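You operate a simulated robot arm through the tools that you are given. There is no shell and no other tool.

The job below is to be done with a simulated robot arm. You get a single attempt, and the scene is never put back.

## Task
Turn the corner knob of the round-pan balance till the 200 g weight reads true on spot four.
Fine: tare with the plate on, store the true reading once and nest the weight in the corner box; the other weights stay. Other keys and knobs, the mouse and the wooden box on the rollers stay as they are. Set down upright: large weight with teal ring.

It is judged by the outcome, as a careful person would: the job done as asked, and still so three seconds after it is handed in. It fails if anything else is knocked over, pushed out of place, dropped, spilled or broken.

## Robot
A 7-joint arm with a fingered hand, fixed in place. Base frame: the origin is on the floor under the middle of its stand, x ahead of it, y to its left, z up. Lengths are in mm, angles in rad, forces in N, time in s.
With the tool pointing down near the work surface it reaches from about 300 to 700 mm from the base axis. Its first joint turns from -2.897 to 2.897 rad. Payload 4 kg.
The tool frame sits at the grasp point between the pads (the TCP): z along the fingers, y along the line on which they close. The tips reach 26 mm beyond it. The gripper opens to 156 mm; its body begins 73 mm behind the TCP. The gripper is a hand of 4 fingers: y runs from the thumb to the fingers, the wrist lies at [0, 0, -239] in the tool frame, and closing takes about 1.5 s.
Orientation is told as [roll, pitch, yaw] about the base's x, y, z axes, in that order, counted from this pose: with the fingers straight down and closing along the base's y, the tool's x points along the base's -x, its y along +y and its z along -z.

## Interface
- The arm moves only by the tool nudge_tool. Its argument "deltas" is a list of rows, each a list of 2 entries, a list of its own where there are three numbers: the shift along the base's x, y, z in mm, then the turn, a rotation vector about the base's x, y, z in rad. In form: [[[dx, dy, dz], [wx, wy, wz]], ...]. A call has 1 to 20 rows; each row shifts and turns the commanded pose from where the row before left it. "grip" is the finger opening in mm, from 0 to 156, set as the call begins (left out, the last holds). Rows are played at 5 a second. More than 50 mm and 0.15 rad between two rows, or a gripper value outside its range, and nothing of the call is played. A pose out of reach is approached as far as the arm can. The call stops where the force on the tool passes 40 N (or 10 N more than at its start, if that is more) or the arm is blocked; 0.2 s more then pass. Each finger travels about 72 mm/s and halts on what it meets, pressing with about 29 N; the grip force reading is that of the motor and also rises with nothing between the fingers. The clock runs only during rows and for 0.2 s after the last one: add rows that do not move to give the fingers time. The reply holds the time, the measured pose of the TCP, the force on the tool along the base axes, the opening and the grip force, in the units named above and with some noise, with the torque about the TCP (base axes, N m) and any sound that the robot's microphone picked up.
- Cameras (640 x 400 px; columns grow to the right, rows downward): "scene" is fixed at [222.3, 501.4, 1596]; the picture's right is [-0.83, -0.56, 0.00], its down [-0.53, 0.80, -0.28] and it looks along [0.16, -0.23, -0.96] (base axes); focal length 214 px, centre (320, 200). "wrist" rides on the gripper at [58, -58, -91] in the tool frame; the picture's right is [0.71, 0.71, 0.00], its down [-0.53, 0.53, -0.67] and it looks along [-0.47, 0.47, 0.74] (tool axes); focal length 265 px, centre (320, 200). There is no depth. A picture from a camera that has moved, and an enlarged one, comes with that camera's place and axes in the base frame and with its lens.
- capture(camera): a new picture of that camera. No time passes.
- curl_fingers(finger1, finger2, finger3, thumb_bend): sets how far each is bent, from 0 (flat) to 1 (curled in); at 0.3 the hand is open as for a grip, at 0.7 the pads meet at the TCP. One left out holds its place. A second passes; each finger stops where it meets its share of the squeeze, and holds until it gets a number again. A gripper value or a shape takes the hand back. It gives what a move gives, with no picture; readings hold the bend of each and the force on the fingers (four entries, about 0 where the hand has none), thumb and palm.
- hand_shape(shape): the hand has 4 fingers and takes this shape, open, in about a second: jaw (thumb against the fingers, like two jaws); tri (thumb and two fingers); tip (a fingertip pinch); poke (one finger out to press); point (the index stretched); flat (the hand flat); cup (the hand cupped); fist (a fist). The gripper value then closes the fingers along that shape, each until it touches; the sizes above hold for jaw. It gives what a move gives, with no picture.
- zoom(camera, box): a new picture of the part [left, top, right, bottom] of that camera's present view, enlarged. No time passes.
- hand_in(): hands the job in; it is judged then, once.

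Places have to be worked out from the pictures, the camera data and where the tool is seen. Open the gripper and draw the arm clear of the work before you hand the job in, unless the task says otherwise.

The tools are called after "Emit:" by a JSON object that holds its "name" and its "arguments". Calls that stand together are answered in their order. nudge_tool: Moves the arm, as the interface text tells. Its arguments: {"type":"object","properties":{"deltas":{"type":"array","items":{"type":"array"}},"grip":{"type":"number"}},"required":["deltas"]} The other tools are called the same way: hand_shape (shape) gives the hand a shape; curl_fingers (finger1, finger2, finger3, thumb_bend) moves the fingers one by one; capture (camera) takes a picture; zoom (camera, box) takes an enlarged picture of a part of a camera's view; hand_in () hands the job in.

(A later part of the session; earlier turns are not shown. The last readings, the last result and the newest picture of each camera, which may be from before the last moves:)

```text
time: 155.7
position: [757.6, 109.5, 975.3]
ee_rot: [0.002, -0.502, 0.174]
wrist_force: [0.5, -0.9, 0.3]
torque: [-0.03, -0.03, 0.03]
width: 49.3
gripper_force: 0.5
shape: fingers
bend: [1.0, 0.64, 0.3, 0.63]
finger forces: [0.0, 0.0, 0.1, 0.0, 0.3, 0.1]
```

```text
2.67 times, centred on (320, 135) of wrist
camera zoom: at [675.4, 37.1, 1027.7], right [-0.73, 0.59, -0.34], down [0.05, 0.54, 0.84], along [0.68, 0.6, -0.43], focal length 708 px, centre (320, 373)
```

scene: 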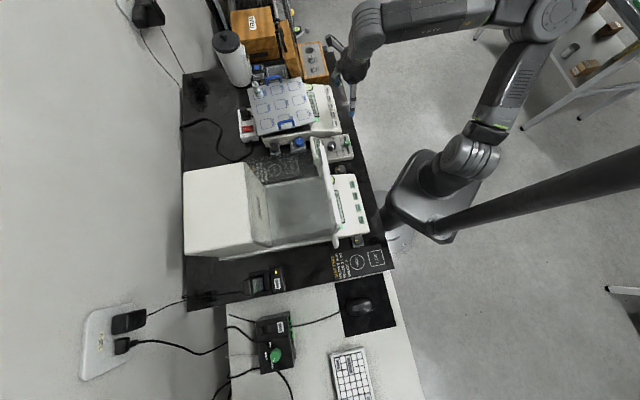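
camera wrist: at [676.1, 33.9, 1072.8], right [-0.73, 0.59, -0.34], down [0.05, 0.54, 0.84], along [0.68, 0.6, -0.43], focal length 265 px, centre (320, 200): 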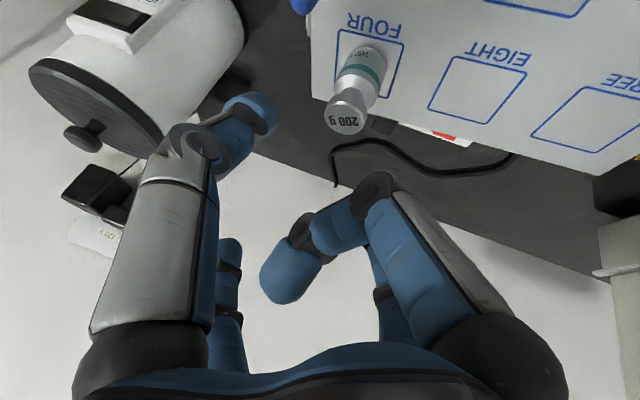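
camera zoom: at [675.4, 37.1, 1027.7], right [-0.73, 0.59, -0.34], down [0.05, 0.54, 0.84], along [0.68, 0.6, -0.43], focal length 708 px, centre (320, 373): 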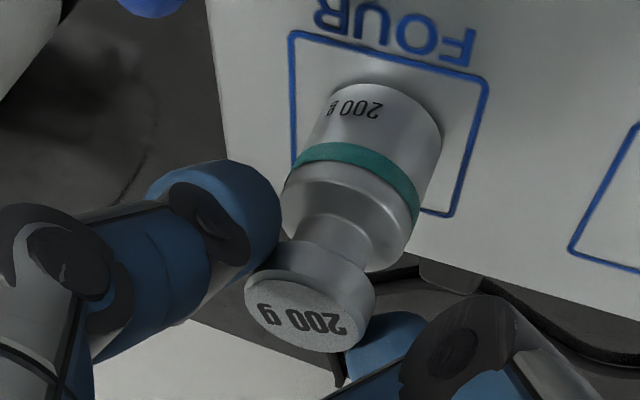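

Thumb just touching, finger 2 about to. I'll bring finger 2 in and then firm the pinch as before.

Emit:
{"name": "curl_fingers", "arguments": {"finger2": 0.66, "thumb_bend": 0.635}}

Emit:
{"name": "curl_fingers", "arguments": {"finger2": 0.72, "thumb_bend": 0.655}}

Emit:
{"name": "zoom", "arguments": {"camera": "wrist", "box": [200, 60, 440, 210]}}

Emit:
{"name": "zoom", "arguments": {"camera": "scene", "box": [235, 70, 283, 100]}}

```text
time: 156.7
position: [756.4, 111.3, 976.3]
ee_rot: [0.001, -0.501, 0.17]
wrist_force: [0.2, -0.1, 0.0]
torque: [-0.02, 0.0, -0.02]
width: 49.4
gripper_force: 0.6
shape: fingers
bend: [1.0, 0.65, 0.3, 0.63]
finger forces: [0.1, 0.7, 0.0, 0.0, 0.6, 0.0]
```

```text
time: 157.7
position: [758.2, 109.8, 974.9]
ee_rot: [0.001, -0.5, 0.173]
wrist_force: [0.0, -0.3, 0.4]
torque: [-0.03, 0.03, -0.01]
width: 50.0
gripper_force: 4.6
shape: fingers
bend: [1.0, 0.66, 0.3, 0.63]
finger forces: [0.0, 4.5, 0.0, 0.0, 4.5, 0.1]
```

```text
2.67 times, centred on (320, 135) of wrist
camera zoom: at [675.4, 37.1, 1027.7], right [-0.73, 0.59, -0.34], down [0.05, 0.54, 0.84], along [0.68, 0.6, -0.43], focal length 708 px, centre (320, 373)
```

zoom: 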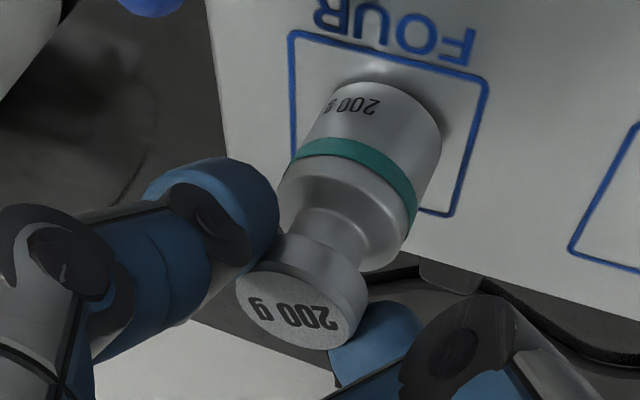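

```text
13.33 times, centred on (259, 85) of scene
camera zoom: at [222.3, 501.4, 1596.0], right [-0.83, -0.56, 0.0], down [-0.53, 0.8, -0.28], along [0.16, -0.23, -0.96], focal length 2860 px, centre (1133, 1733)
```

zoom: 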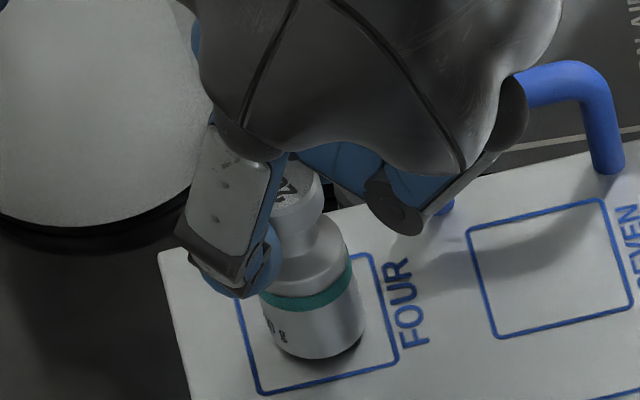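

Balanced at 4.5 N. Firming to about 7 N as before and lifting slowly.

Emit:
{"name": "curl_fingers", "arguments": {"finger2": 0.8, "thumb_bend": 0.675}}

Emit:
{"name": "nudge_tool", "arguments": {"deltas": [[[0, 0, 2], [0, 0, 0]], [[0, 0, 2], [0, 0, 0]], [[0, 0, 3], [0, 0, 0]], [[0, 0, 3], [0, 0, 0]], [[0, 0, 0], [0, 0, 0]]]}}

Emit:
{"name": "zoom", "arguments": {"camera": "scene", "box": [235, 65, 331, 125]}}

Emit:
{"name": "zoom", "arguments": {"camera": "wrist", "box": [200, 60, 440, 210]}}

```text
time: 158.7
position: [758.2, 109.6, 974.3]
ee_rot: [0.001, -0.501, 0.172]
wrist_force: [-0.2, -0.9, 0.3]
torque: [-0.04, -0.05, 0.03]
width: 51.8
gripper_force: 9.3
shape: fingers
bend: [1.0, 0.74, 0.3, 0.62]
finger forces: [0.0, 9.0, 0.1, 0.1, 9.5, 0.0]
```

```text
time: 159.9
position: [757.9, 110.2, 985.3]
ee_rot: [-0.001, -0.501, 0.173]
wrist_force: [0.5, 0.7, -1.1]
torque: [-0.02, 0.02, 0.01]
width: 51.9
gripper_force: 8.9
shape: fingers
bend: [1.0, 0.74, 0.3, 0.62]
finger forces: [0.0, 9.0, 0.0, 0.1, 9.4, 0.1]
```

```text
6.67 times, centred on (283, 95) of scene
camera zoom: at [222.3, 501.4, 1596.0], right [-0.83, -0.56, 0.0], down [-0.53, 0.8, -0.28], along [0.16, -0.23, -0.96], focal length 1430 px, centre (567, 900)
```

zoom: 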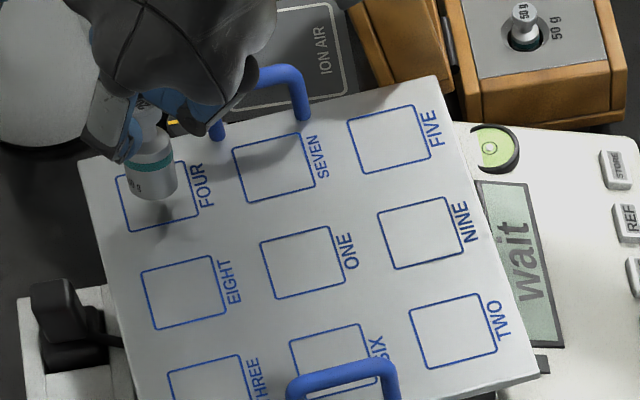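

```text
2.67 times, centred on (320, 135) of wrist
camera zoom: at [675.7, 37.3, 1037.5], right [-0.73, 0.59, -0.34], down [0.05, 0.54, 0.84], along [0.68, 0.6, -0.43], focal length 708 px, centre (320, 373)
```

zoom: 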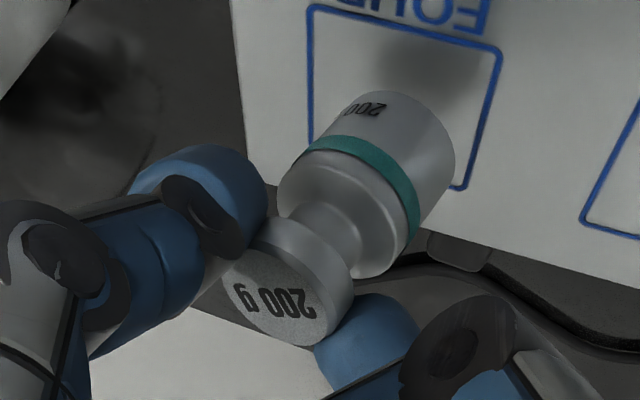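

Finger 2 slipped inward under the head and the weight is now tilted in the grip. Rather than carry it like that, I'll set it back down on FOUR and regrasp slightly higher.

Emit:
{"name": "nudge_tool", "arguments": {"deltas": [[[0, 0, -3], [0, 0, 0]], [[0, 0, -3], [0, 0, 0]], [[0, 0, -2], [0, 0, 0]], [[0, 0, -1], [0, 0, 0]], [[0, 0, 0], [0, 0, 0]]]}}

Emit:
{"name": "zoom", "arguments": {"camera": "scene", "box": [235, 70, 283, 100]}}

Emit:
{"name": "zoom", "arguments": {"camera": "wrist", "box": [200, 60, 440, 210]}}

```text
time: 161.1
position: [758.4, 109.7, 975.9]
ee_rot: [-0.001, -0.501, 0.172]
wrist_force: [-0.4, -0.1, -2.3]
torque: [0.01, 0.02, -0.02]
width: 51.8
gripper_force: 9.7
shape: fingers
bend: [1.0, 0.74, 0.3, 0.62]
finger forces: [0.0, 9.0, 0.1, 0.0, 9.4, 0.0]
```

```text
13.33 times, centred on (259, 85) of scene
camera zoom: at [222.3, 501.4, 1596.0], right [-0.83, -0.56, 0.0], down [-0.53, 0.8, -0.28], along [0.16, -0.23, -0.96], focal length 2860 px, centre (1133, 1733)
```

zoom: 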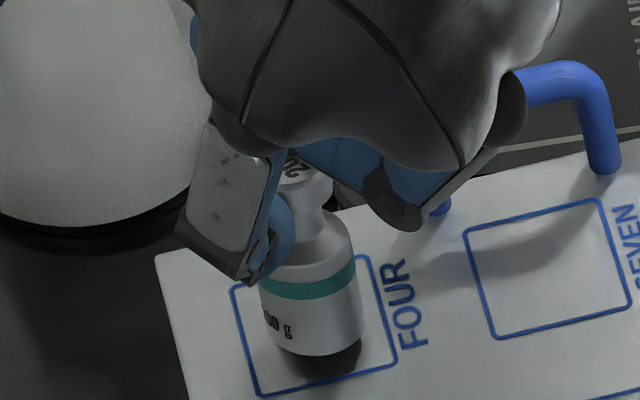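

```text
2.67 times, centred on (320, 135) of wrist
camera zoom: at [675.6, 36.8, 1028.7], right [-0.73, 0.59, -0.34], down [0.05, 0.54, 0.84], along [0.68, 0.6, -0.43], focal length 708 px, centre (320, 373)
```

zoom: 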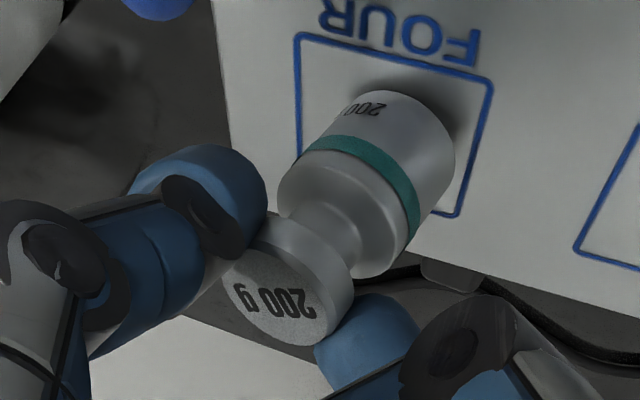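

Still hanging a few millimetres above the plate. Lowering in 1 mm steps until it touches.

Emit:
{"name": "nudge_tool", "arguments": {"deltas": [[[0, 0, -1], [0, 0, 0]], [[0, 0, -1], [0, 0, 0]], [[0, 0, 0], [0, 0, 0]], [[0, 0, 0], [0, 0, 0]]]}}

Emit:
{"name": "zoom", "arguments": {"camera": "scene", "box": [235, 65, 331, 125]}}

Emit:
{"name": "nudge_tool", "arguments": {"deltas": [[[0, 0, -1], [0, 0, 0]], [[0, 0, 0], [0, 0, 0]], [[0, 0, 0], [0, 0, 0]]]}}

Emit:
{"name": "zoom", "arguments": {"camera": "scene", "box": [235, 65, 331, 125]}}

Emit:
{"name": "zoom", "arguments": {"camera": "scene", "box": [235, 70, 283, 100]}}

```text
time: 162.1
position: [758.6, 111.1, 975.2]
ee_rot: [0.0, -0.5, 0.173]
wrist_force: [0.1, -0.1, 1.3]
torque: [-0.05, -0.04, -0.03]
width: 51.9
gripper_force: 9.4
shape: fingers
bend: [1.0, 0.74, 0.3, 0.62]
finger forces: [0.0, 10.2, 0.0, 0.0, 9.8, 0.0]
```

```text
6.67 times, centred on (283, 95) of scene
camera zoom: at [222.3, 501.4, 1596.0], right [-0.83, -0.56, 0.0], down [-0.53, 0.8, -0.28], along [0.16, -0.23, -0.96], focal length 1430 px, centre (567, 900)
```

zoom: 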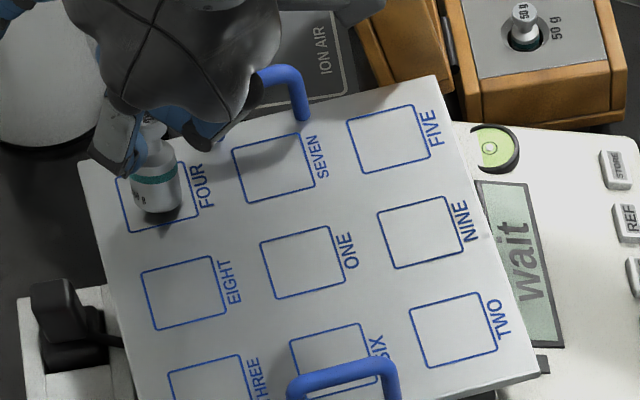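

```text
time: 162.9
position: [757.6, 110.6, 973.1]
ee_rot: [0.001, -0.499, 0.173]
wrist_force: [0.2, 0.1, 3.4]
torque: [-0.07, -0.03, 0.01]
width: 52.0
gripper_force: 9.4
shape: fingers
bend: [1.0, 0.74, 0.3, 0.62]
finger forces: [0.1, 10.1, 0.0, 0.0, 9.6, 0.0]
```

```text
6.67 times, centred on (283, 95) of scene
camera zoom: at [222.3, 501.4, 1596.0], right [-0.83, -0.56, 0.0], down [-0.53, 0.8, -0.28], along [0.16, -0.23, -0.96], focal length 1430 px, centre (567, 900)
```

zoom: 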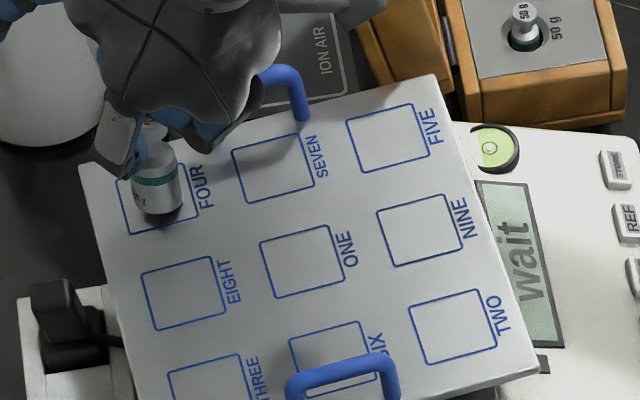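

```text
13.33 times, centred on (259, 85) of scene
camera zoom: at [222.3, 501.4, 1596.0], right [-0.83, -0.56, 0.0], down [-0.53, 0.8, -0.28], along [0.16, -0.23, -0.96], focal length 2860 px, centre (1133, 1733)
```

zoom: 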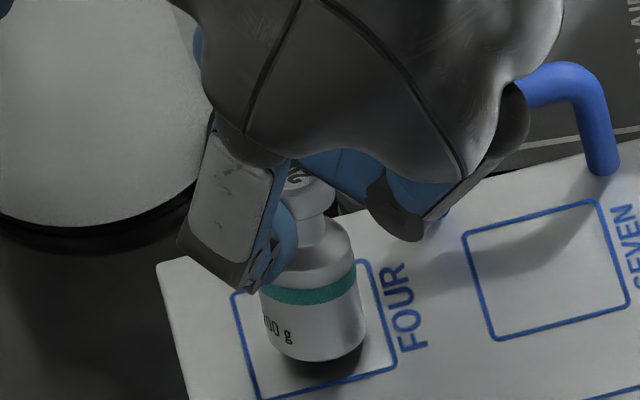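

It's down (3 N on the plate). The head leans toward the thumb, so I'll ease finger 2 back first, letting the weight right itself, then the thumb.

Emit:
{"name": "curl_fingers", "arguments": {"finger2": 0.7, "thumb_bend": 0.64}}

Emit:
{"name": "zoom", "arguments": {"camera": "wrist", "box": [200, 60, 440, 210]}}

Emit:
{"name": "curl_fingers", "arguments": {"finger2": 0.66, "thumb_bend": 0.635}}

Emit:
{"name": "zoom", "arguments": {"camera": "wrist", "box": [200, 60, 440, 210]}}

Emit:
{"name": "zoom", "arguments": {"camera": "scene", "box": [235, 70, 283, 100]}}

```text
time: 163.9
position: [757.0, 110.4, 973.1]
ee_rot: [0.0, -0.5, 0.174]
wrist_force: [0.1, 1.6, 1.5]
torque: [0.05, -0.01, 0.02]
width: 50.5
gripper_force: 3.4
shape: fingers
bend: [1.0, 0.67, 0.3, 0.62]
finger forces: [0.0, 4.1, 0.0, 0.1, 2.5, 0.1]
```

```text
2.67 times, centred on (320, 135) of wrist
camera zoom: at [675.4, 37.3, 1025.8], right [-0.73, 0.59, -0.34], down [0.05, 0.54, 0.84], along [0.68, 0.6, -0.43], focal length 708 px, centre (320, 373)
```

zoom: 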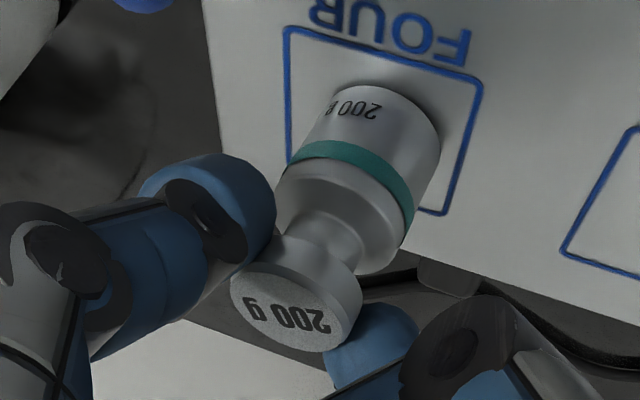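

```text
time: 164.9
position: [757.4, 110.3, 973.7]
ee_rot: [0.0, -0.501, 0.172]
wrist_force: [-0.6, -0.2, 1.2]
torque: [0.01, -0.02, 0.0]
width: 49.8
gripper_force: 0.6
shape: fingers
bend: [1.0, 0.65, 0.3, 0.63]
finger forces: [0.0, 1.1, 0.1, 0.1, 0.8, 0.0]
```

```text
2.67 times, centred on (320, 135) of wrist
camera zoom: at [675.4, 37.2, 1025.7], right [-0.73, 0.59, -0.34], down [0.05, 0.54, 0.84], along [0.68, 0.6, -0.43], focal length 708 px, centre (320, 373)
```

zoom: 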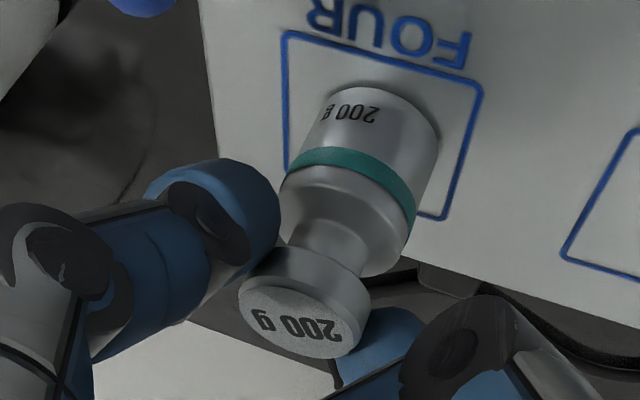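

```text
13.33 times, centred on (259, 85) of scene
camera zoom: at [222.3, 501.4, 1596.0], right [-0.83, -0.56, 0.0], down [-0.53, 0.8, -0.28], along [0.16, -0.23, -0.96], focal length 2860 px, centre (1133, 1733)
```

zoom: 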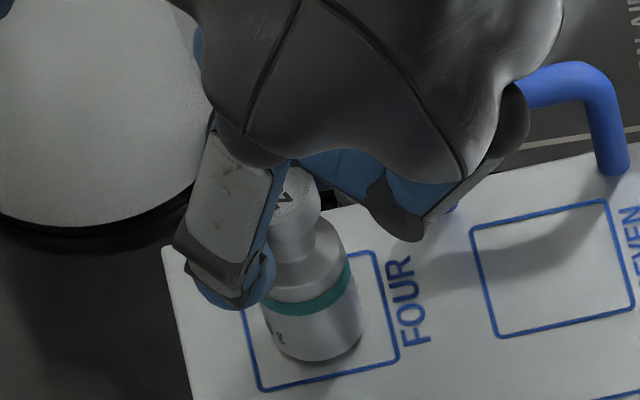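

The weight is upright again on FOUR. I'll open slightly, raise 3.5 mm so the tips bear on the middle of the head, and regrip more gently.

Emit:
{"name": "curl_fingers", "arguments": {"finger2": 0.62, "thumb_bend": 0.6}}

Emit:
{"name": "nudge_tool", "arguments": {"deltas": [[[0, 0, 2], [0, 0, 0]], [[0, 0, 2], [0, 0, 0]], [[0, 0, 0], [0, 0, 0]]]}}

Emit:
{"name": "zoom", "arguments": {"camera": "wrist", "box": [200, 60, 440, 210]}}

Emit:
{"name": "zoom", "arguments": {"camera": "scene", "box": [235, 65, 331, 125]}}

```text
time: 165.9
position: [757.7, 110.4, 974.4]
ee_rot: [0.0, -0.501, 0.172]
wrist_force: [0.4, 0.8, 0.1]
torque: [0.01, -0.04, 0.0]
width: 52.3
gripper_force: 0.1
shape: fingers
bend: [1.0, 0.62, 0.3, 0.6]
finger forces: [0.1, 0.1, 0.0, 0.0, 0.0, 0.0]
```

```text
time: 166.7
position: [757.9, 110.1, 978.1]
ee_rot: [0.002, -0.5, 0.173]
wrist_force: [-1.1, -0.2, -0.5]
torque: [0.0, -0.01, 0.04]
width: 52.3
gripper_force: 0.1
shape: fingers
bend: [1.0, 0.62, 0.3, 0.6]
finger forces: [0.0, 0.1, 0.0, 0.0, 0.1, 0.0]
```

```text
2.67 times, centred on (320, 135) of wrist
camera zoom: at [675.4, 37.1, 1029.8], right [-0.73, 0.59, -0.34], down [0.05, 0.54, 0.84], along [0.68, 0.6, -0.43], focal length 708 px, centre (320, 373)
```

zoom: 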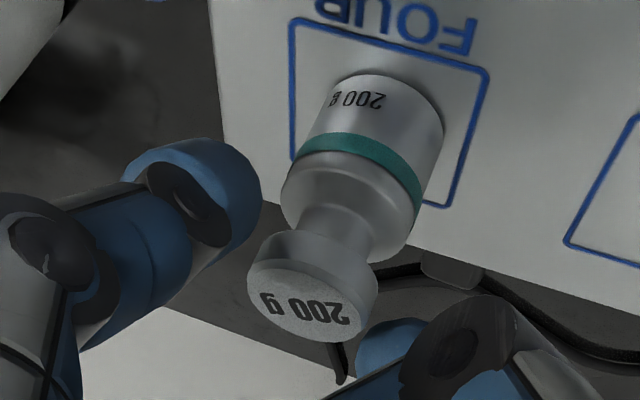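

```text
6.67 times, centred on (283, 95) of scene
camera zoom: at [222.3, 501.4, 1596.0], right [-0.83, -0.56, 0.0], down [-0.53, 0.8, -0.28], along [0.16, -0.23, -0.96], focal length 1430 px, centre (567, 900)
```

zoom: 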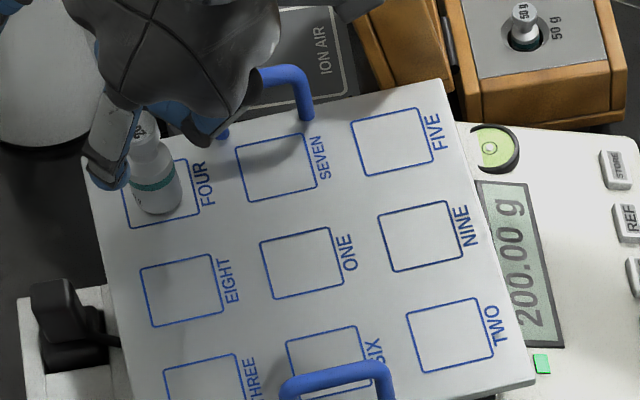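

Balance reads 200.00 g again with the weight upright. Regripping gently in small steps at this slightly higher position.

Emit:
{"name": "curl_fingers", "arguments": {"finger2": 0.65, "thumb_bend": 0.635}}

Emit:
{"name": "curl_fingers", "arguments": {"finger2": 0.69, "thumb_bend": 0.65}}

Emit:
{"name": "zoom", "arguments": {"camera": "wrist", "box": [200, 60, 440, 210]}}

Emit:
{"name": "zoom", "arguments": {"camera": "scene", "box": [235, 70, 283, 100]}}

```text
time: 167.7
position: [756.7, 108.9, 976.7]
ee_rot: [0.0, -0.501, 0.172]
wrist_force: [0.2, 0.4, -0.9]
torque: [-0.01, -0.03, 0.0]
width: 49.6
gripper_force: 0.3
shape: fingers
bend: [1.0, 0.65, 0.3, 0.63]
finger forces: [0.0, 0.1, 0.1, 0.0, 0.4, 0.1]
```

```text
time: 168.7
position: [757.4, 111.2, 978.6]
ee_rot: [-0.001, -0.501, 0.173]
wrist_force: [-1.8, -0.5, 0.1]
torque: [-0.03, -0.02, 0.01]
width: 49.2
gripper_force: 2.5
shape: fingers
bend: [1.0, 0.66, 0.3, 0.64]
finger forces: [0.0, 3.0, 0.0, 0.0, 2.7, 0.0]
```

```text
2.67 times, centred on (320, 135) of wrist
camera zoom: at [675.4, 37.2, 1029.7], right [-0.73, 0.59, -0.34], down [0.05, 0.54, 0.84], along [0.68, 0.6, -0.43], focal length 708 px, centre (320, 373)
```

zoom: 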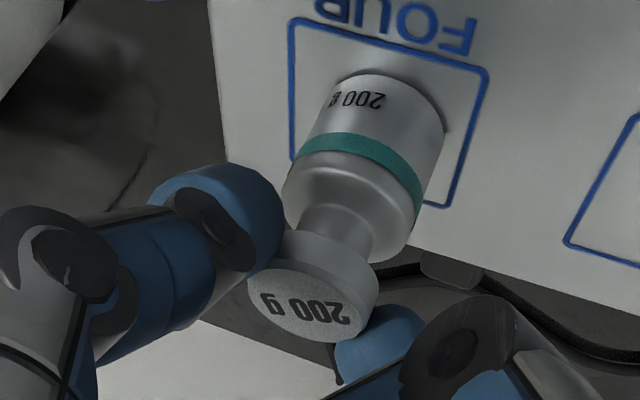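

```text
13.33 times, centred on (259, 85) of scene
camera zoom: at [222.3, 501.4, 1596.0], right [-0.83, -0.56, 0.0], down [-0.53, 0.8, -0.28], along [0.16, -0.23, -0.96], focal length 2860 px, centre (1133, 1733)
```

zoom: 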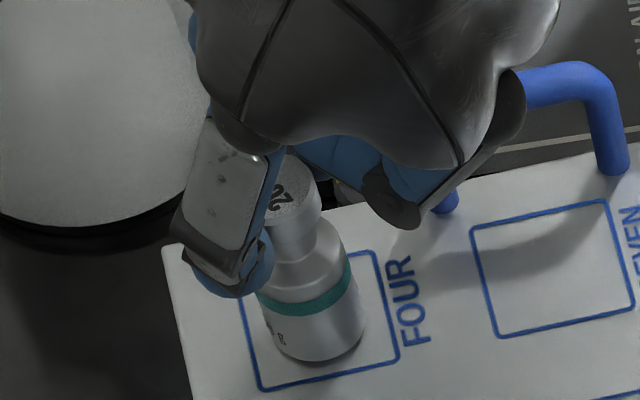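

Balanced 3 N with the weight upright. A little more squeeze, then check before lifting.

Emit:
{"name": "curl_fingers", "arguments": {"finger2": 0.72, "thumb_bend": 0.665}}

Emit:
{"name": "zoom", "arguments": {"camera": "wrist", "box": [200, 60, 440, 210]}}

Emit:
{"name": "nudge_tool", "arguments": {"deltas": [[[0, 0, 1.5], [0, 0, 0]], [[0, 0, 1.5], [0, 0, 0]], [[0, 0, 2], [0, 0, 0]], [[0, 0, 2], [0, 0, 0]], [[0, 0, 0], [0, 0, 0]]]}}

Emit:
{"name": "zoom", "arguments": {"camera": "wrist", "box": [200, 60, 440, 210]}}

Emit:
{"name": "zoom", "arguments": {"camera": "scene", "box": [235, 70, 283, 100]}}

```text
time: 169.7
position: [757.8, 110.9, 978.4]
ee_rot: [0.0, -0.502, 0.173]
wrist_force: [-0.5, 0.6, 0.6]
torque: [0.0, -0.02, -0.02]
width: 49.2
gripper_force: 4.9
shape: fingers
bend: [1.0, 0.66, 0.3, 0.64]
finger forces: [0.1, 5.1, 0.0, 0.0, 5.1, 0.1]
```

```text
2.67 times, centred on (320, 135) of wrist
camera zoom: at [675.4, 37.2, 1029.8], right [-0.73, 0.59, -0.34], down [0.05, 0.54, 0.84], along [0.68, 0.6, -0.43], focal length 708 px, centre (320, 373)
```

zoom: 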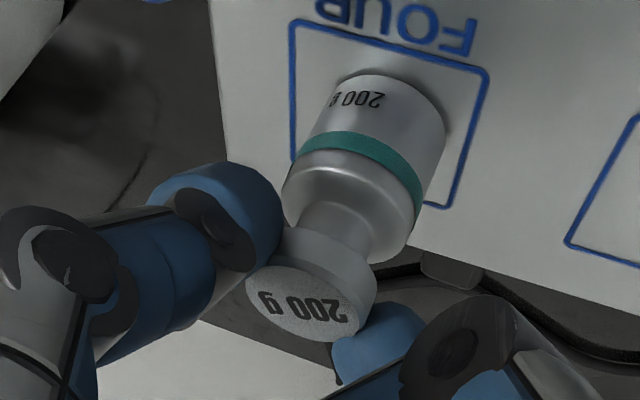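

```text
time: 170.9
position: [758.4, 111.5, 984.3]
ee_rot: [0.0, -0.5, 0.173]
wrist_force: [0.0, 1.0, -2.6]
torque: [0.02, 0.0, 0.03]
width: 49.5
gripper_force: 4.5
shape: fingers
bend: [1.0, 0.66, 0.3, 0.63]
finger forces: [0.0, 4.7, 0.1, 0.0, 4.8, 0.0]
```

```text
2.67 times, centred on (320, 135) of wrist
camera zoom: at [675.5, 37.2, 1036.3], right [-0.73, 0.59, -0.34], down [0.05, 0.54, 0.84], along [0.68, 0.6, -0.43], focal length 708 px, centre (320, 373)
```

zoom: 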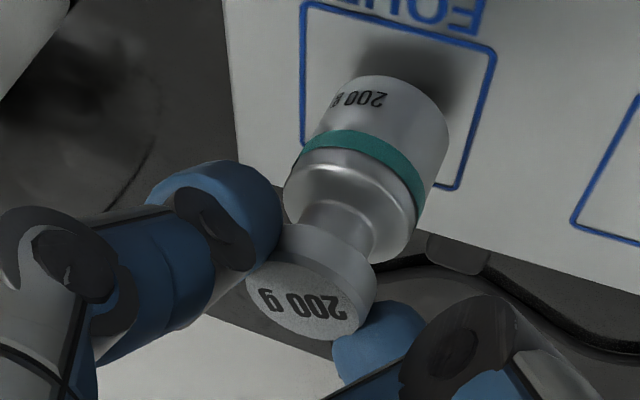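

```text
13.33 times, centred on (259, 85) of scene
camera zoom: at [222.3, 501.4, 1596.0], right [-0.83, -0.56, 0.0], down [-0.53, 0.8, -0.28], along [0.16, -0.23, -0.96], focal length 2860 px, centre (1133, 1733)
```

zoom: 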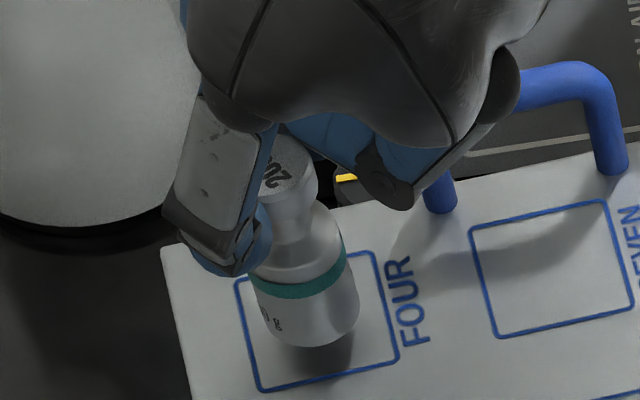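

Clean lift this time, weight hanging upright (−2.6 N). I'll raise it to about z=1048.

Emit:
{"name": "nudge_tool", "arguments": {"deltas": [[[0, 0, 4], [0, 0, 0]], [[0, 0, 6], [0, 0, 0]], [[0, 0, 8], [0, 0, 0]], [[0, 0, 8], [0, 0, 0]], [[0, 0, 9], [0, 0, 0]], [[0, 0, 9], [0, 0, 0]], [[-4, -0.6, 9], [0, 0, 0]], [[-8, -1.2, 8], [0, 0, 0]], [[0, 0, 0], [0, 0, 0]]]}}

Emit:
{"name": "zoom", "arguments": {"camera": "scene", "box": [225, 60, 353, 140]}}

Emit:
{"name": "capture", "arguments": {"camera": "wrist"}}

```text
time: 172.9
position: [746.8, 106.8, 1044.5]
ee_rot: [0.0, -0.499, 0.172]
wrist_force: [-0.8, -0.4, -1.6]
torque: [0.0, 0.04, 0.01]
width: 49.6
gripper_force: 4.2
shape: fingers
bend: [1.0, 0.66, 0.3, 0.63]
finger forces: [0.0, 4.7, 0.0, 0.0, 4.8, 0.0]
```

```text
5.00 times, centred on (289, 100) of scene
camera zoom: at [222.3, 501.4, 1596.0], right [-0.83, -0.56, 0.0], down [-0.53, 0.8, -0.28], along [0.16, -0.23, -0.96], focal length 1072 px, centre (475, 700)
```

zoom: 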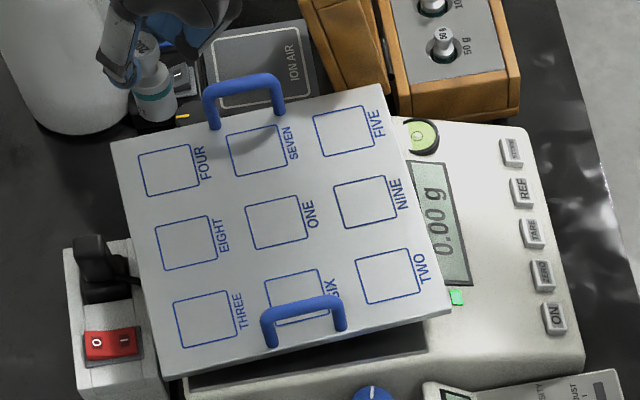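

```text
taken
camera wrist: at [663.5, 35.4, 1097.3], right [-0.73, 0.59, -0.34], down [0.05, 0.54, 0.84], along [0.68, 0.6, -0.43], focal length 265 px, centre (320, 200)
```

wrist: 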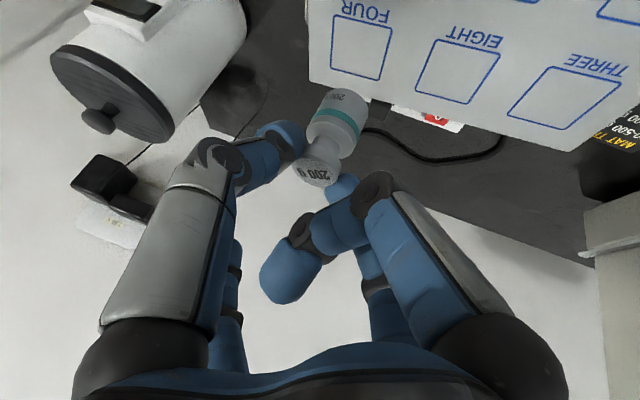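

The display returned to 0.00 g with only the plate on, so the tare is intact. Now I'll draw the weight back in and swing it along the arc toward the weight box.

Emit:
{"name": "nudge_tool", "arguments": {"deltas": [[[-10, -1.2, 2], [0, 0, 0]], [[-18, -2.1, 2], [0, 0, 0]], [[-18, -2.1, 0], [0, 0, 0]], [[-18, -2.1, 0], [0, 0, 0]], [[-12, -1.4, 0], [0, 0, 0]], [[-5, -0.6, 0], [0, 0, 0]], [[3.4, -26.5, 0], [0, 0, -0.0379]], [[2.2, -26.6, 0], [0, 0, -0.0379]], [[1.3, -26.7, 0], [0, 0, -0.0379]], [[0.1, -26.7, 0], [0, 0, -0.0379]], [[-0.9, -26.7, 0], [0, 0, -0.0379]], [[-1.9, -26.6, 0], [0, 0, -0.0379]], [[-3, -26.5, 0], [0, 0, -0.0379]], [[-4.1, -26.4, 0], [0, 0, -0.0379]], [[-5.1, -26.2, 0], [0, 0, -0.0379]], [[-6.2, -26, 0], [0, 0, -0.0379]], [[-7.2, -25.8, 0], [0, 0, -0.0379]], [[0, 0, 0], [0, 0, 0]]]}}

Emit:
{"name": "capture", "arguments": {"camera": "wrist"}}

Emit:
{"name": "zoom", "arguments": {"camera": "scene", "box": [270, 0, 398, 80]}}

```text
time: 176.7
position: [643.2, -192.8, 1049.8]
ee_rot: [0.0, -0.5, -0.242]
wrist_force: [0.3, -1.0, -1.5]
torque: [0.03, 0.02, -0.02]
width: 49.5
gripper_force: 4.8
shape: fingers
bend: [1.0, 0.66, 0.3, 0.63]
finger forces: [0.0, 4.7, 0.0, 0.0, 4.8, 0.0]
```

```text
taken
camera wrist: at [538.6, -225.0, 1101.5], right [-0.43, 0.84, -0.34], down [0.26, 0.48, 0.84], along [0.86, 0.27, -0.43], focal length 265 px, centre (320, 200)
```

wrist: 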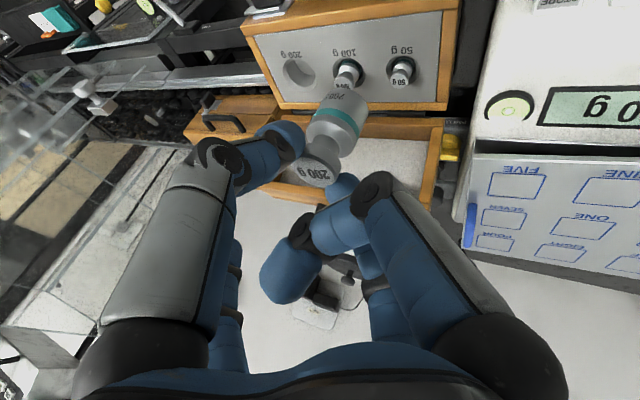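

```text
5.00 times, centred on (334, 40) of scene
camera zoom: at [222.3, 501.4, 1596.0], right [-0.83, -0.56, 0.0], down [-0.53, 0.8, -0.28], along [0.16, -0.23, -0.96], focal length 1072 px, centre (250, 1000)
```

zoom: 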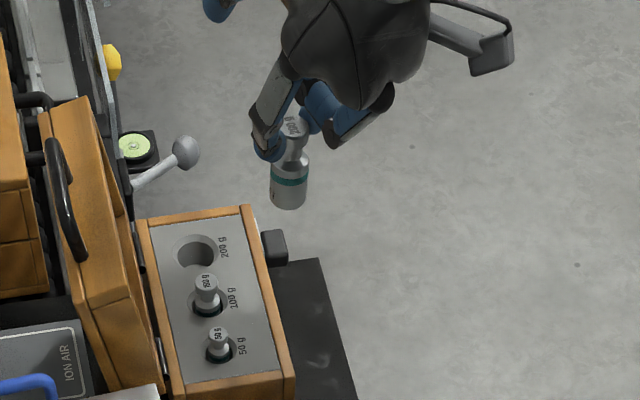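

I'll move the weight out over its nest at (759, −228) while descending to TCP z≈975, leaving its base about 35 mm above the panel.

Emit:
{"name": "nudge_tool", "arguments": {"deltas": [[[8, -2.4, -5], [0, 0, 0]], [[15, -4.5, -9], [0, 0, 0]], [[17, -5.1, -11], [0, 0, 0]], [[17, -5.1, -11], [0, 0, 0]], [[17, -5.1, -11], [0, 0, 0]], [[17, -5.1, -11], [0, 0, 0]], [[14, -4.2, -9], [0, 0, 0]], [[10.8, -3.3, -8], [0, 0, 0]], [[0, 0, 0], [0, 0, 0]], [[0, 0, 0], [0, 0, 0]]]}}

Emit:
{"name": "capture", "arguments": {"camera": "wrist"}}

Emit:
{"name": "zoom", "arguments": {"camera": "scene", "box": [284, 15, 332, 55]}}

```text
time: 178.9
position: [759.7, -226.7, 974.0]
ee_rot: [0.0, -0.502, -0.243]
wrist_force: [-0.5, -0.9, -1.9]
torque: [0.0, 0.01, 0.02]
width: 49.6
gripper_force: 4.6
shape: fingers
bend: [1.0, 0.66, 0.3, 0.63]
finger forces: [0.1, 4.8, 0.1, 0.0, 4.8, 0.1]
```

```text
taken
camera wrist: at [654.5, -260.1, 1026.7], right [-0.43, 0.84, -0.34], down [0.26, 0.48, 0.84], along [0.86, 0.27, -0.43], focal length 265 px, centre (320, 200)
```

wrist: 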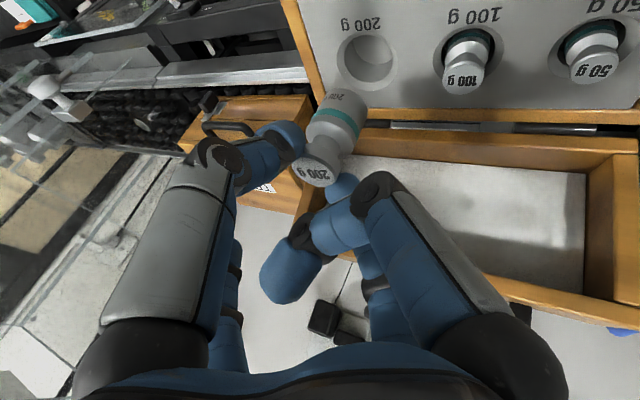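

```text
10.00 times, centred on (308, 35) of scene
camera zoom: at [222.3, 501.4, 1596.0], right [-0.83, -0.56, 0.0], down [-0.53, 0.8, -0.28], along [0.16, -0.23, -0.96], focal length 2145 px, centre (440, 1850)
```

zoom: 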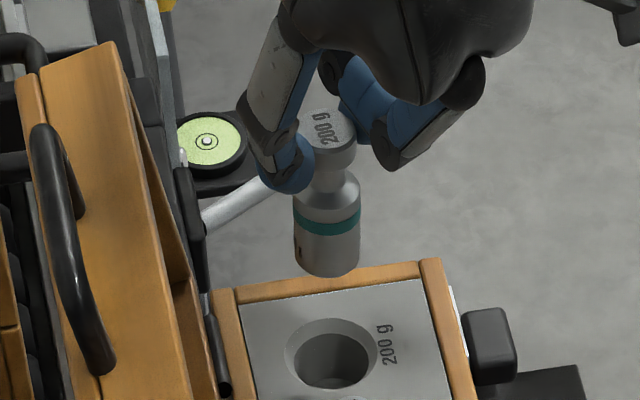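

The weight hangs nicely above its nest. I'll zoom the wrist view to compare its base with the nest centre before lowering.

Emit:
{"name": "zoom", "arguments": {"camera": "wrist", "box": [260, 20, 420, 200]}}

Emit:
{"name": "zoom", "arguments": {"camera": "scene", "box": [290, 30, 330, 80]}}

```text
2.22 times, centred on (340, 110) of wrist
camera zoom: at [654.5, -260.1, 1026.7], right [-0.43, 0.84, -0.34], down [0.26, 0.48, 0.84], along [0.86, 0.27, -0.43], focal length 590 px, centre (276, 400)
```

zoom: 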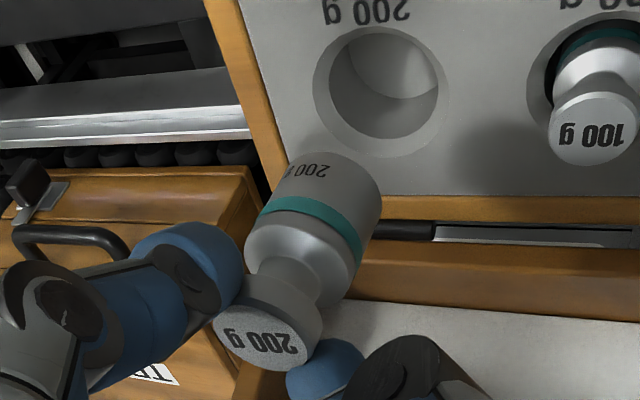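

```text
8.00 times, centred on (310, 55) of scene
camera zoom: at [222.3, 501.4, 1596.0], right [-0.83, -0.56, 0.0], down [-0.53, 0.8, -0.28], along [0.16, -0.23, -0.96], focal length 1716 px, centre (400, 1360)
```

zoom: 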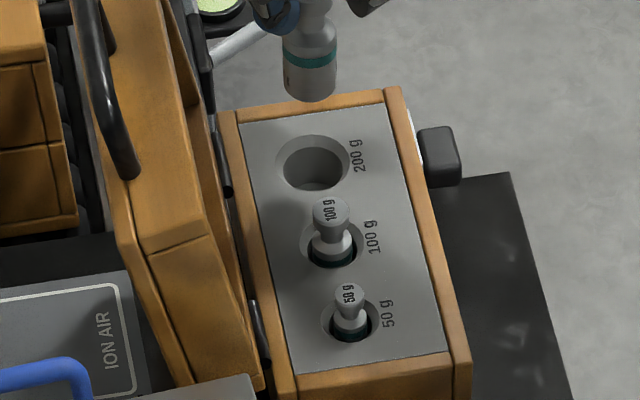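

The nest opening (≈34 mm with a ~42 mm chamfer) leaves tolerance for the 28 mm body; the base looks 3–4 mm too far out. I'll shift (−3, +2) and lower 24 mm, then check again.

Emit:
{"name": "nudge_tool", "arguments": {"deltas": [[[-3, 2, -6], [0, 0, 0]], [[0, 0, -6], [0, 0, 0]], [[0, 0, -6], [0, 0, 0]], [[0, 0, -6], [0, 0, 0]], [[0, 0, 0], [0, 0, 0]]]}}

Emit:
{"name": "zoom", "arguments": {"camera": "wrist", "box": [260, 20, 420, 200]}}

Emit:
{"name": "zoom", "arguments": {"camera": "scene", "box": [284, 20, 332, 60]}}

```text
time: 180.1
position: [755.1, -225.1, 949.7]
ee_rot: [0.003, -0.501, -0.243]
wrist_force: [-0.7, 0.0, -2.1]
torque: [0.03, 0.04, 0.0]
width: 49.6
gripper_force: 4.6
shape: fingers
bend: [1.0, 0.66, 0.3, 0.63]
finger forces: [0.1, 4.8, 0.0, 0.1, 4.7, 0.1]
```

```text
2.22 times, centred on (340, 110) of wrist
camera zoom: at [651.5, -258.0, 1002.6], right [-0.43, 0.84, -0.34], down [0.26, 0.48, 0.84], along [0.86, 0.27, -0.43], focal length 590 px, centre (276, 400)
```

zoom: 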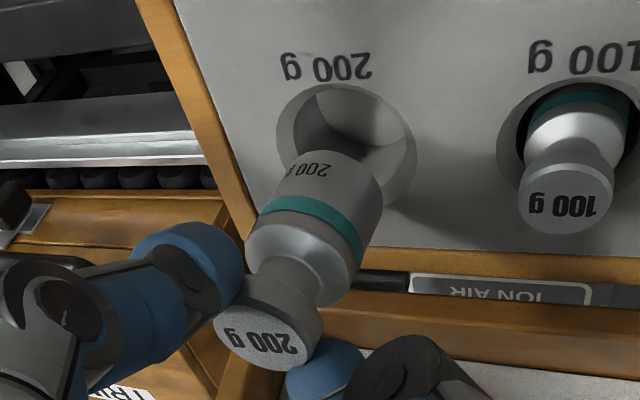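

```text
10.00 times, centred on (308, 40) of scene
camera zoom: at [222.3, 501.4, 1596.0], right [-0.83, -0.56, 0.0], down [-0.53, 0.8, -0.28], along [0.16, -0.23, -0.96], focal length 2145 px, centre (440, 1800)
```

zoom: 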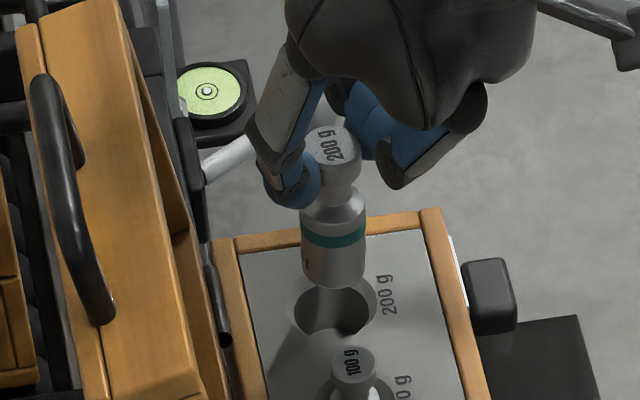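

Both views now agree the base is over the nest within about a millimetre. Lowering in small steps into the nest.

Emit:
{"name": "nudge_tool", "arguments": {"deltas": [[[0, 0, -4], [0, 0, 0]], [[0, 0, -4], [0, 0, 0]], [[0, 0, -3], [0, 0, 0]], [[0, 0, 0], [0, 0, 0]]]}}

Emit:
{"name": "zoom", "arguments": {"camera": "wrist", "box": [260, 50, 420, 200]}}

Emit:
{"name": "zoom", "arguments": {"camera": "scene", "box": [290, 28, 330, 58]}}

```text
time: 181.1
position: [755.5, -224.2, 938.5]
ee_rot: [0.001, -0.501, -0.243]
wrist_force: [-0.5, -0.4, -1.9]
torque: [0.0, 0.04, 0.03]
width: 49.7
gripper_force: 4.4
shape: fingers
bend: [1.0, 0.66, 0.3, 0.63]
finger forces: [0.0, 4.7, 0.0, 0.0, 4.8, 0.1]
```

```text
2.67 times, centred on (340, 125) of wrist
camera zoom: at [651.3, -257.7, 991.2], right [-0.43, 0.84, -0.34], down [0.26, 0.48, 0.84], along [0.86, 0.27, -0.43], focal length 708 px, centre (267, 400)
```

zoom: 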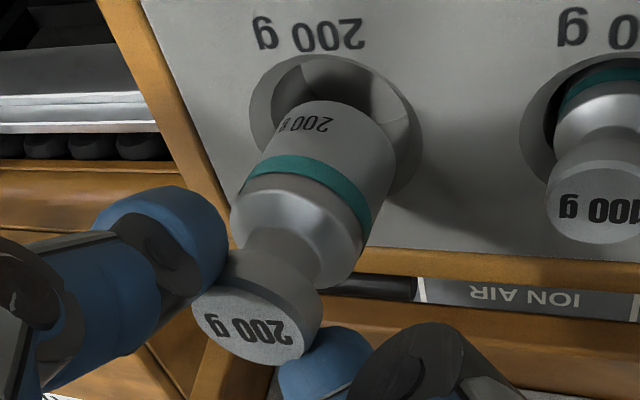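

```text
13.33 times, centred on (310, 43) of scene
camera zoom: at [222.3, 501.4, 1596.0], right [-0.83, -0.56, 0.0], down [-0.53, 0.8, -0.28], along [0.16, -0.23, -0.96], focal length 2860 px, centre (453, 2293)
```

zoom: 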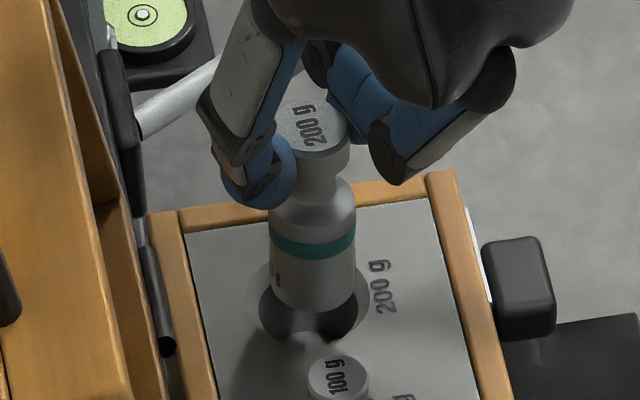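

The base is centred on the opening, just above the rim. Lowering into the nest in small steps, watching the force.

Emit:
{"name": "nudge_tool", "arguments": {"deltas": [[[0, -0.6, -3], [0, 0, 0]], [[0, -0.4, -3], [0, 0, 0]], [[0, 0, -2], [0, 0, 0]], [[0, 0, 0], [0, 0, 0]]]}}

Emit:
{"name": "zoom", "arguments": {"camera": "scene", "box": [290, 28, 330, 58]}}

Emit:
{"name": "zoom", "arguments": {"camera": "wrist", "box": [260, 50, 420, 200]}}

```text
time: 182.1
position: [756.9, -225.8, 931.7]
ee_rot: [0.003, -0.502, -0.242]
wrist_force: [0.0, -0.2, -1.6]
torque: [0.01, 0.0, 0.02]
width: 49.6
gripper_force: 4.6
shape: fingers
bend: [1.0, 0.66, 0.3, 0.63]
finger forces: [0.0, 4.7, 0.0, 0.0, 4.9, 0.1]
```

```text
13.33 times, centred on (310, 43) of scene
camera zoom: at [222.3, 501.4, 1596.0], right [-0.83, -0.56, 0.0], down [-0.53, 0.8, -0.28], along [0.16, -0.23, -0.96], focal length 2860 px, centre (453, 2293)
```

zoom: 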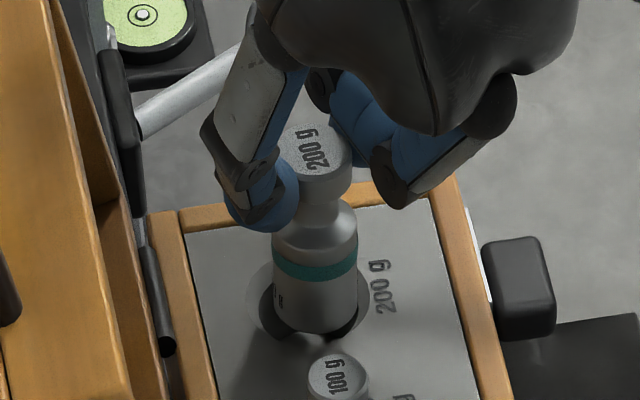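

```text
2.67 times, centred on (340, 125) of wrist
camera zoom: at [651.3, -258.5, 983.2], right [-0.43, 0.84, -0.34], down [0.26, 0.48, 0.84], along [0.86, 0.27, -0.43], focal length 708 px, centre (267, 400)
```

zoom: 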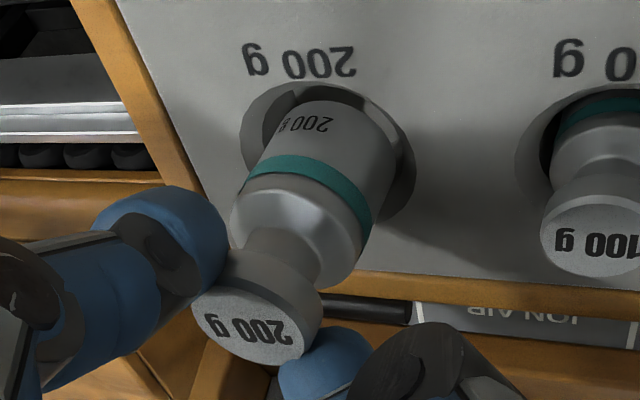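

Entering the opening with no side contact. Continuing down.

Emit:
{"name": "nudge_tool", "arguments": {"deltas": [[[0.7, 0.5, -3], [0, 0, 0]], [[0, 0, -3], [0, 0, 0]], [[0, 0, -2], [0, 0, 0]], [[0, 0, 0], [0, 0, 0]]]}}

Emit:
{"name": "zoom", "arguments": {"camera": "scene", "box": [290, 28, 330, 58]}}

Emit:
{"name": "zoom", "arguments": {"camera": "wrist", "box": [260, 50, 420, 200]}}

```text
time: 183.1
position: [757.2, -225.5, 924.1]
ee_rot: [0.003, -0.502, -0.245]
wrist_force: [-0.1, -0.4, -1.9]
torque: [-0.01, 0.04, -0.03]
width: 49.6
gripper_force: 4.9
shape: fingers
bend: [1.0, 0.66, 0.3, 0.63]
finger forces: [0.1, 4.8, 0.1, 0.0, 4.9, 0.0]
```

```text
13.33 times, centred on (310, 43) of scene
camera zoom: at [222.3, 501.4, 1596.0], right [-0.83, -0.56, 0.0], down [-0.53, 0.8, -0.28], along [0.16, -0.23, -0.96], focal length 2860 px, centre (453, 2293)
```

zoom: 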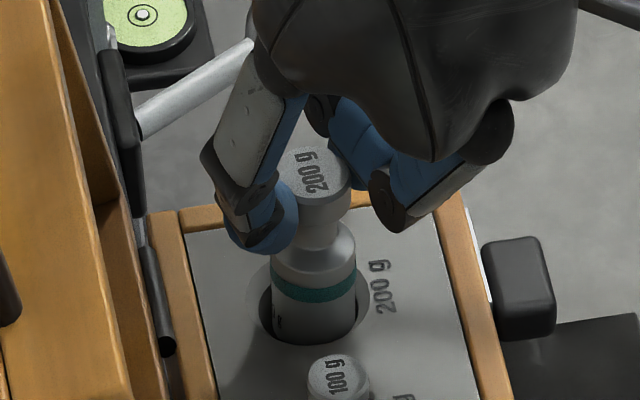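

```text
2.67 times, centred on (340, 125) of wrist
camera zoom: at [652.0, -258.3, 975.6], right [-0.43, 0.84, -0.34], down [0.26, 0.48, 0.84], along [0.86, 0.27, -0.43], focal length 708 px, centre (267, 400)
```

zoom: 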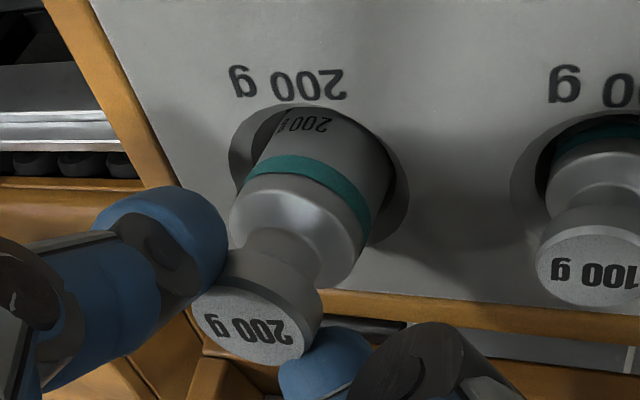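

Well inside with clearance on both sides. Continuing down.

Emit:
{"name": "nudge_tool", "arguments": {"deltas": [[[0, 0, -3], [0, 0, 0]], [[0, 0, -3], [0, 0, 0]], [[0, 0, -2], [0, 0, 0]], [[0, 0, 0], [0, 0, 0]]]}}

Emit:
{"name": "nudge_tool", "arguments": {"deltas": [[[0, 0, -2], [0, 0, 0]], [[0, 0, -2], [0, 0, 0]], [[0, 0, 0], [0, 0, 0]]]}}

Emit:
{"name": "zoom", "arguments": {"camera": "scene", "box": [290, 28, 330, 58]}}

Emit:
{"name": "zoom", "arguments": {"camera": "wrist", "box": [260, 50, 420, 200]}}

```text
time: 184.1
position: [757.7, -224.6, 915.0]
ee_rot: [0.0, -0.5, -0.242]
wrist_force: [0.8, -1.0, -1.4]
torque: [0.02, 0.04, 0.03]
width: 49.7
gripper_force: 5.1
shape: fingers
bend: [1.0, 0.66, 0.3, 0.63]
finger forces: [0.1, 4.7, 0.0, 0.1, 4.9, 0.0]
```

```text
time: 184.9
position: [757.3, -224.9, 910.8]
ee_rot: [0.002, -0.5, -0.244]
wrist_force: [0.0, -1.0, -2.5]
torque: [0.01, 0.01, 0.0]
width: 49.7
gripper_force: 4.7
shape: fingers
bend: [1.0, 0.66, 0.3, 0.63]
finger forces: [0.0, 4.7, 0.0, 0.1, 5.0, 0.0]
```

```text
13.33 times, centred on (310, 43) of scene
camera zoom: at [222.3, 501.4, 1596.0], right [-0.83, -0.56, 0.0], down [-0.53, 0.8, -0.28], along [0.16, -0.23, -0.96], focal length 2860 px, centre (453, 2293)
```

zoom: 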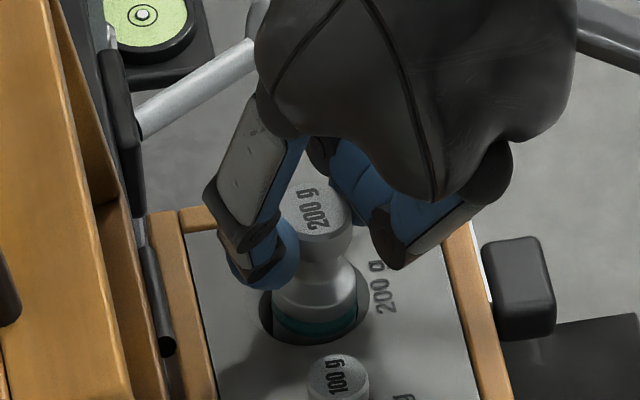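

```text
2.67 times, centred on (340, 125) of wrist
camera zoom: at [652.1, -258.2, 963.7], right [-0.43, 0.84, -0.34], down [0.26, 0.48, 0.84], along [0.86, 0.27, -0.43], focal length 708 px, centre (267, 400)
```

zoom: 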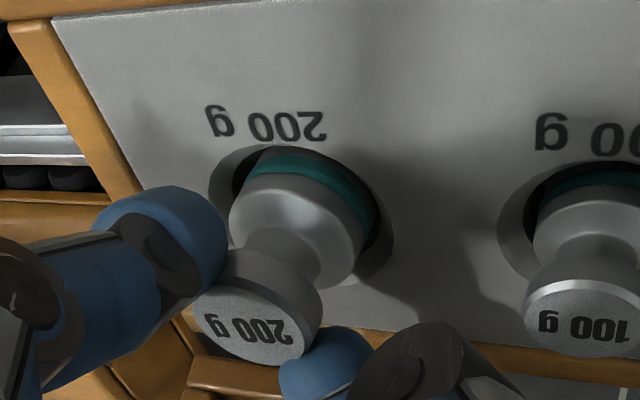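

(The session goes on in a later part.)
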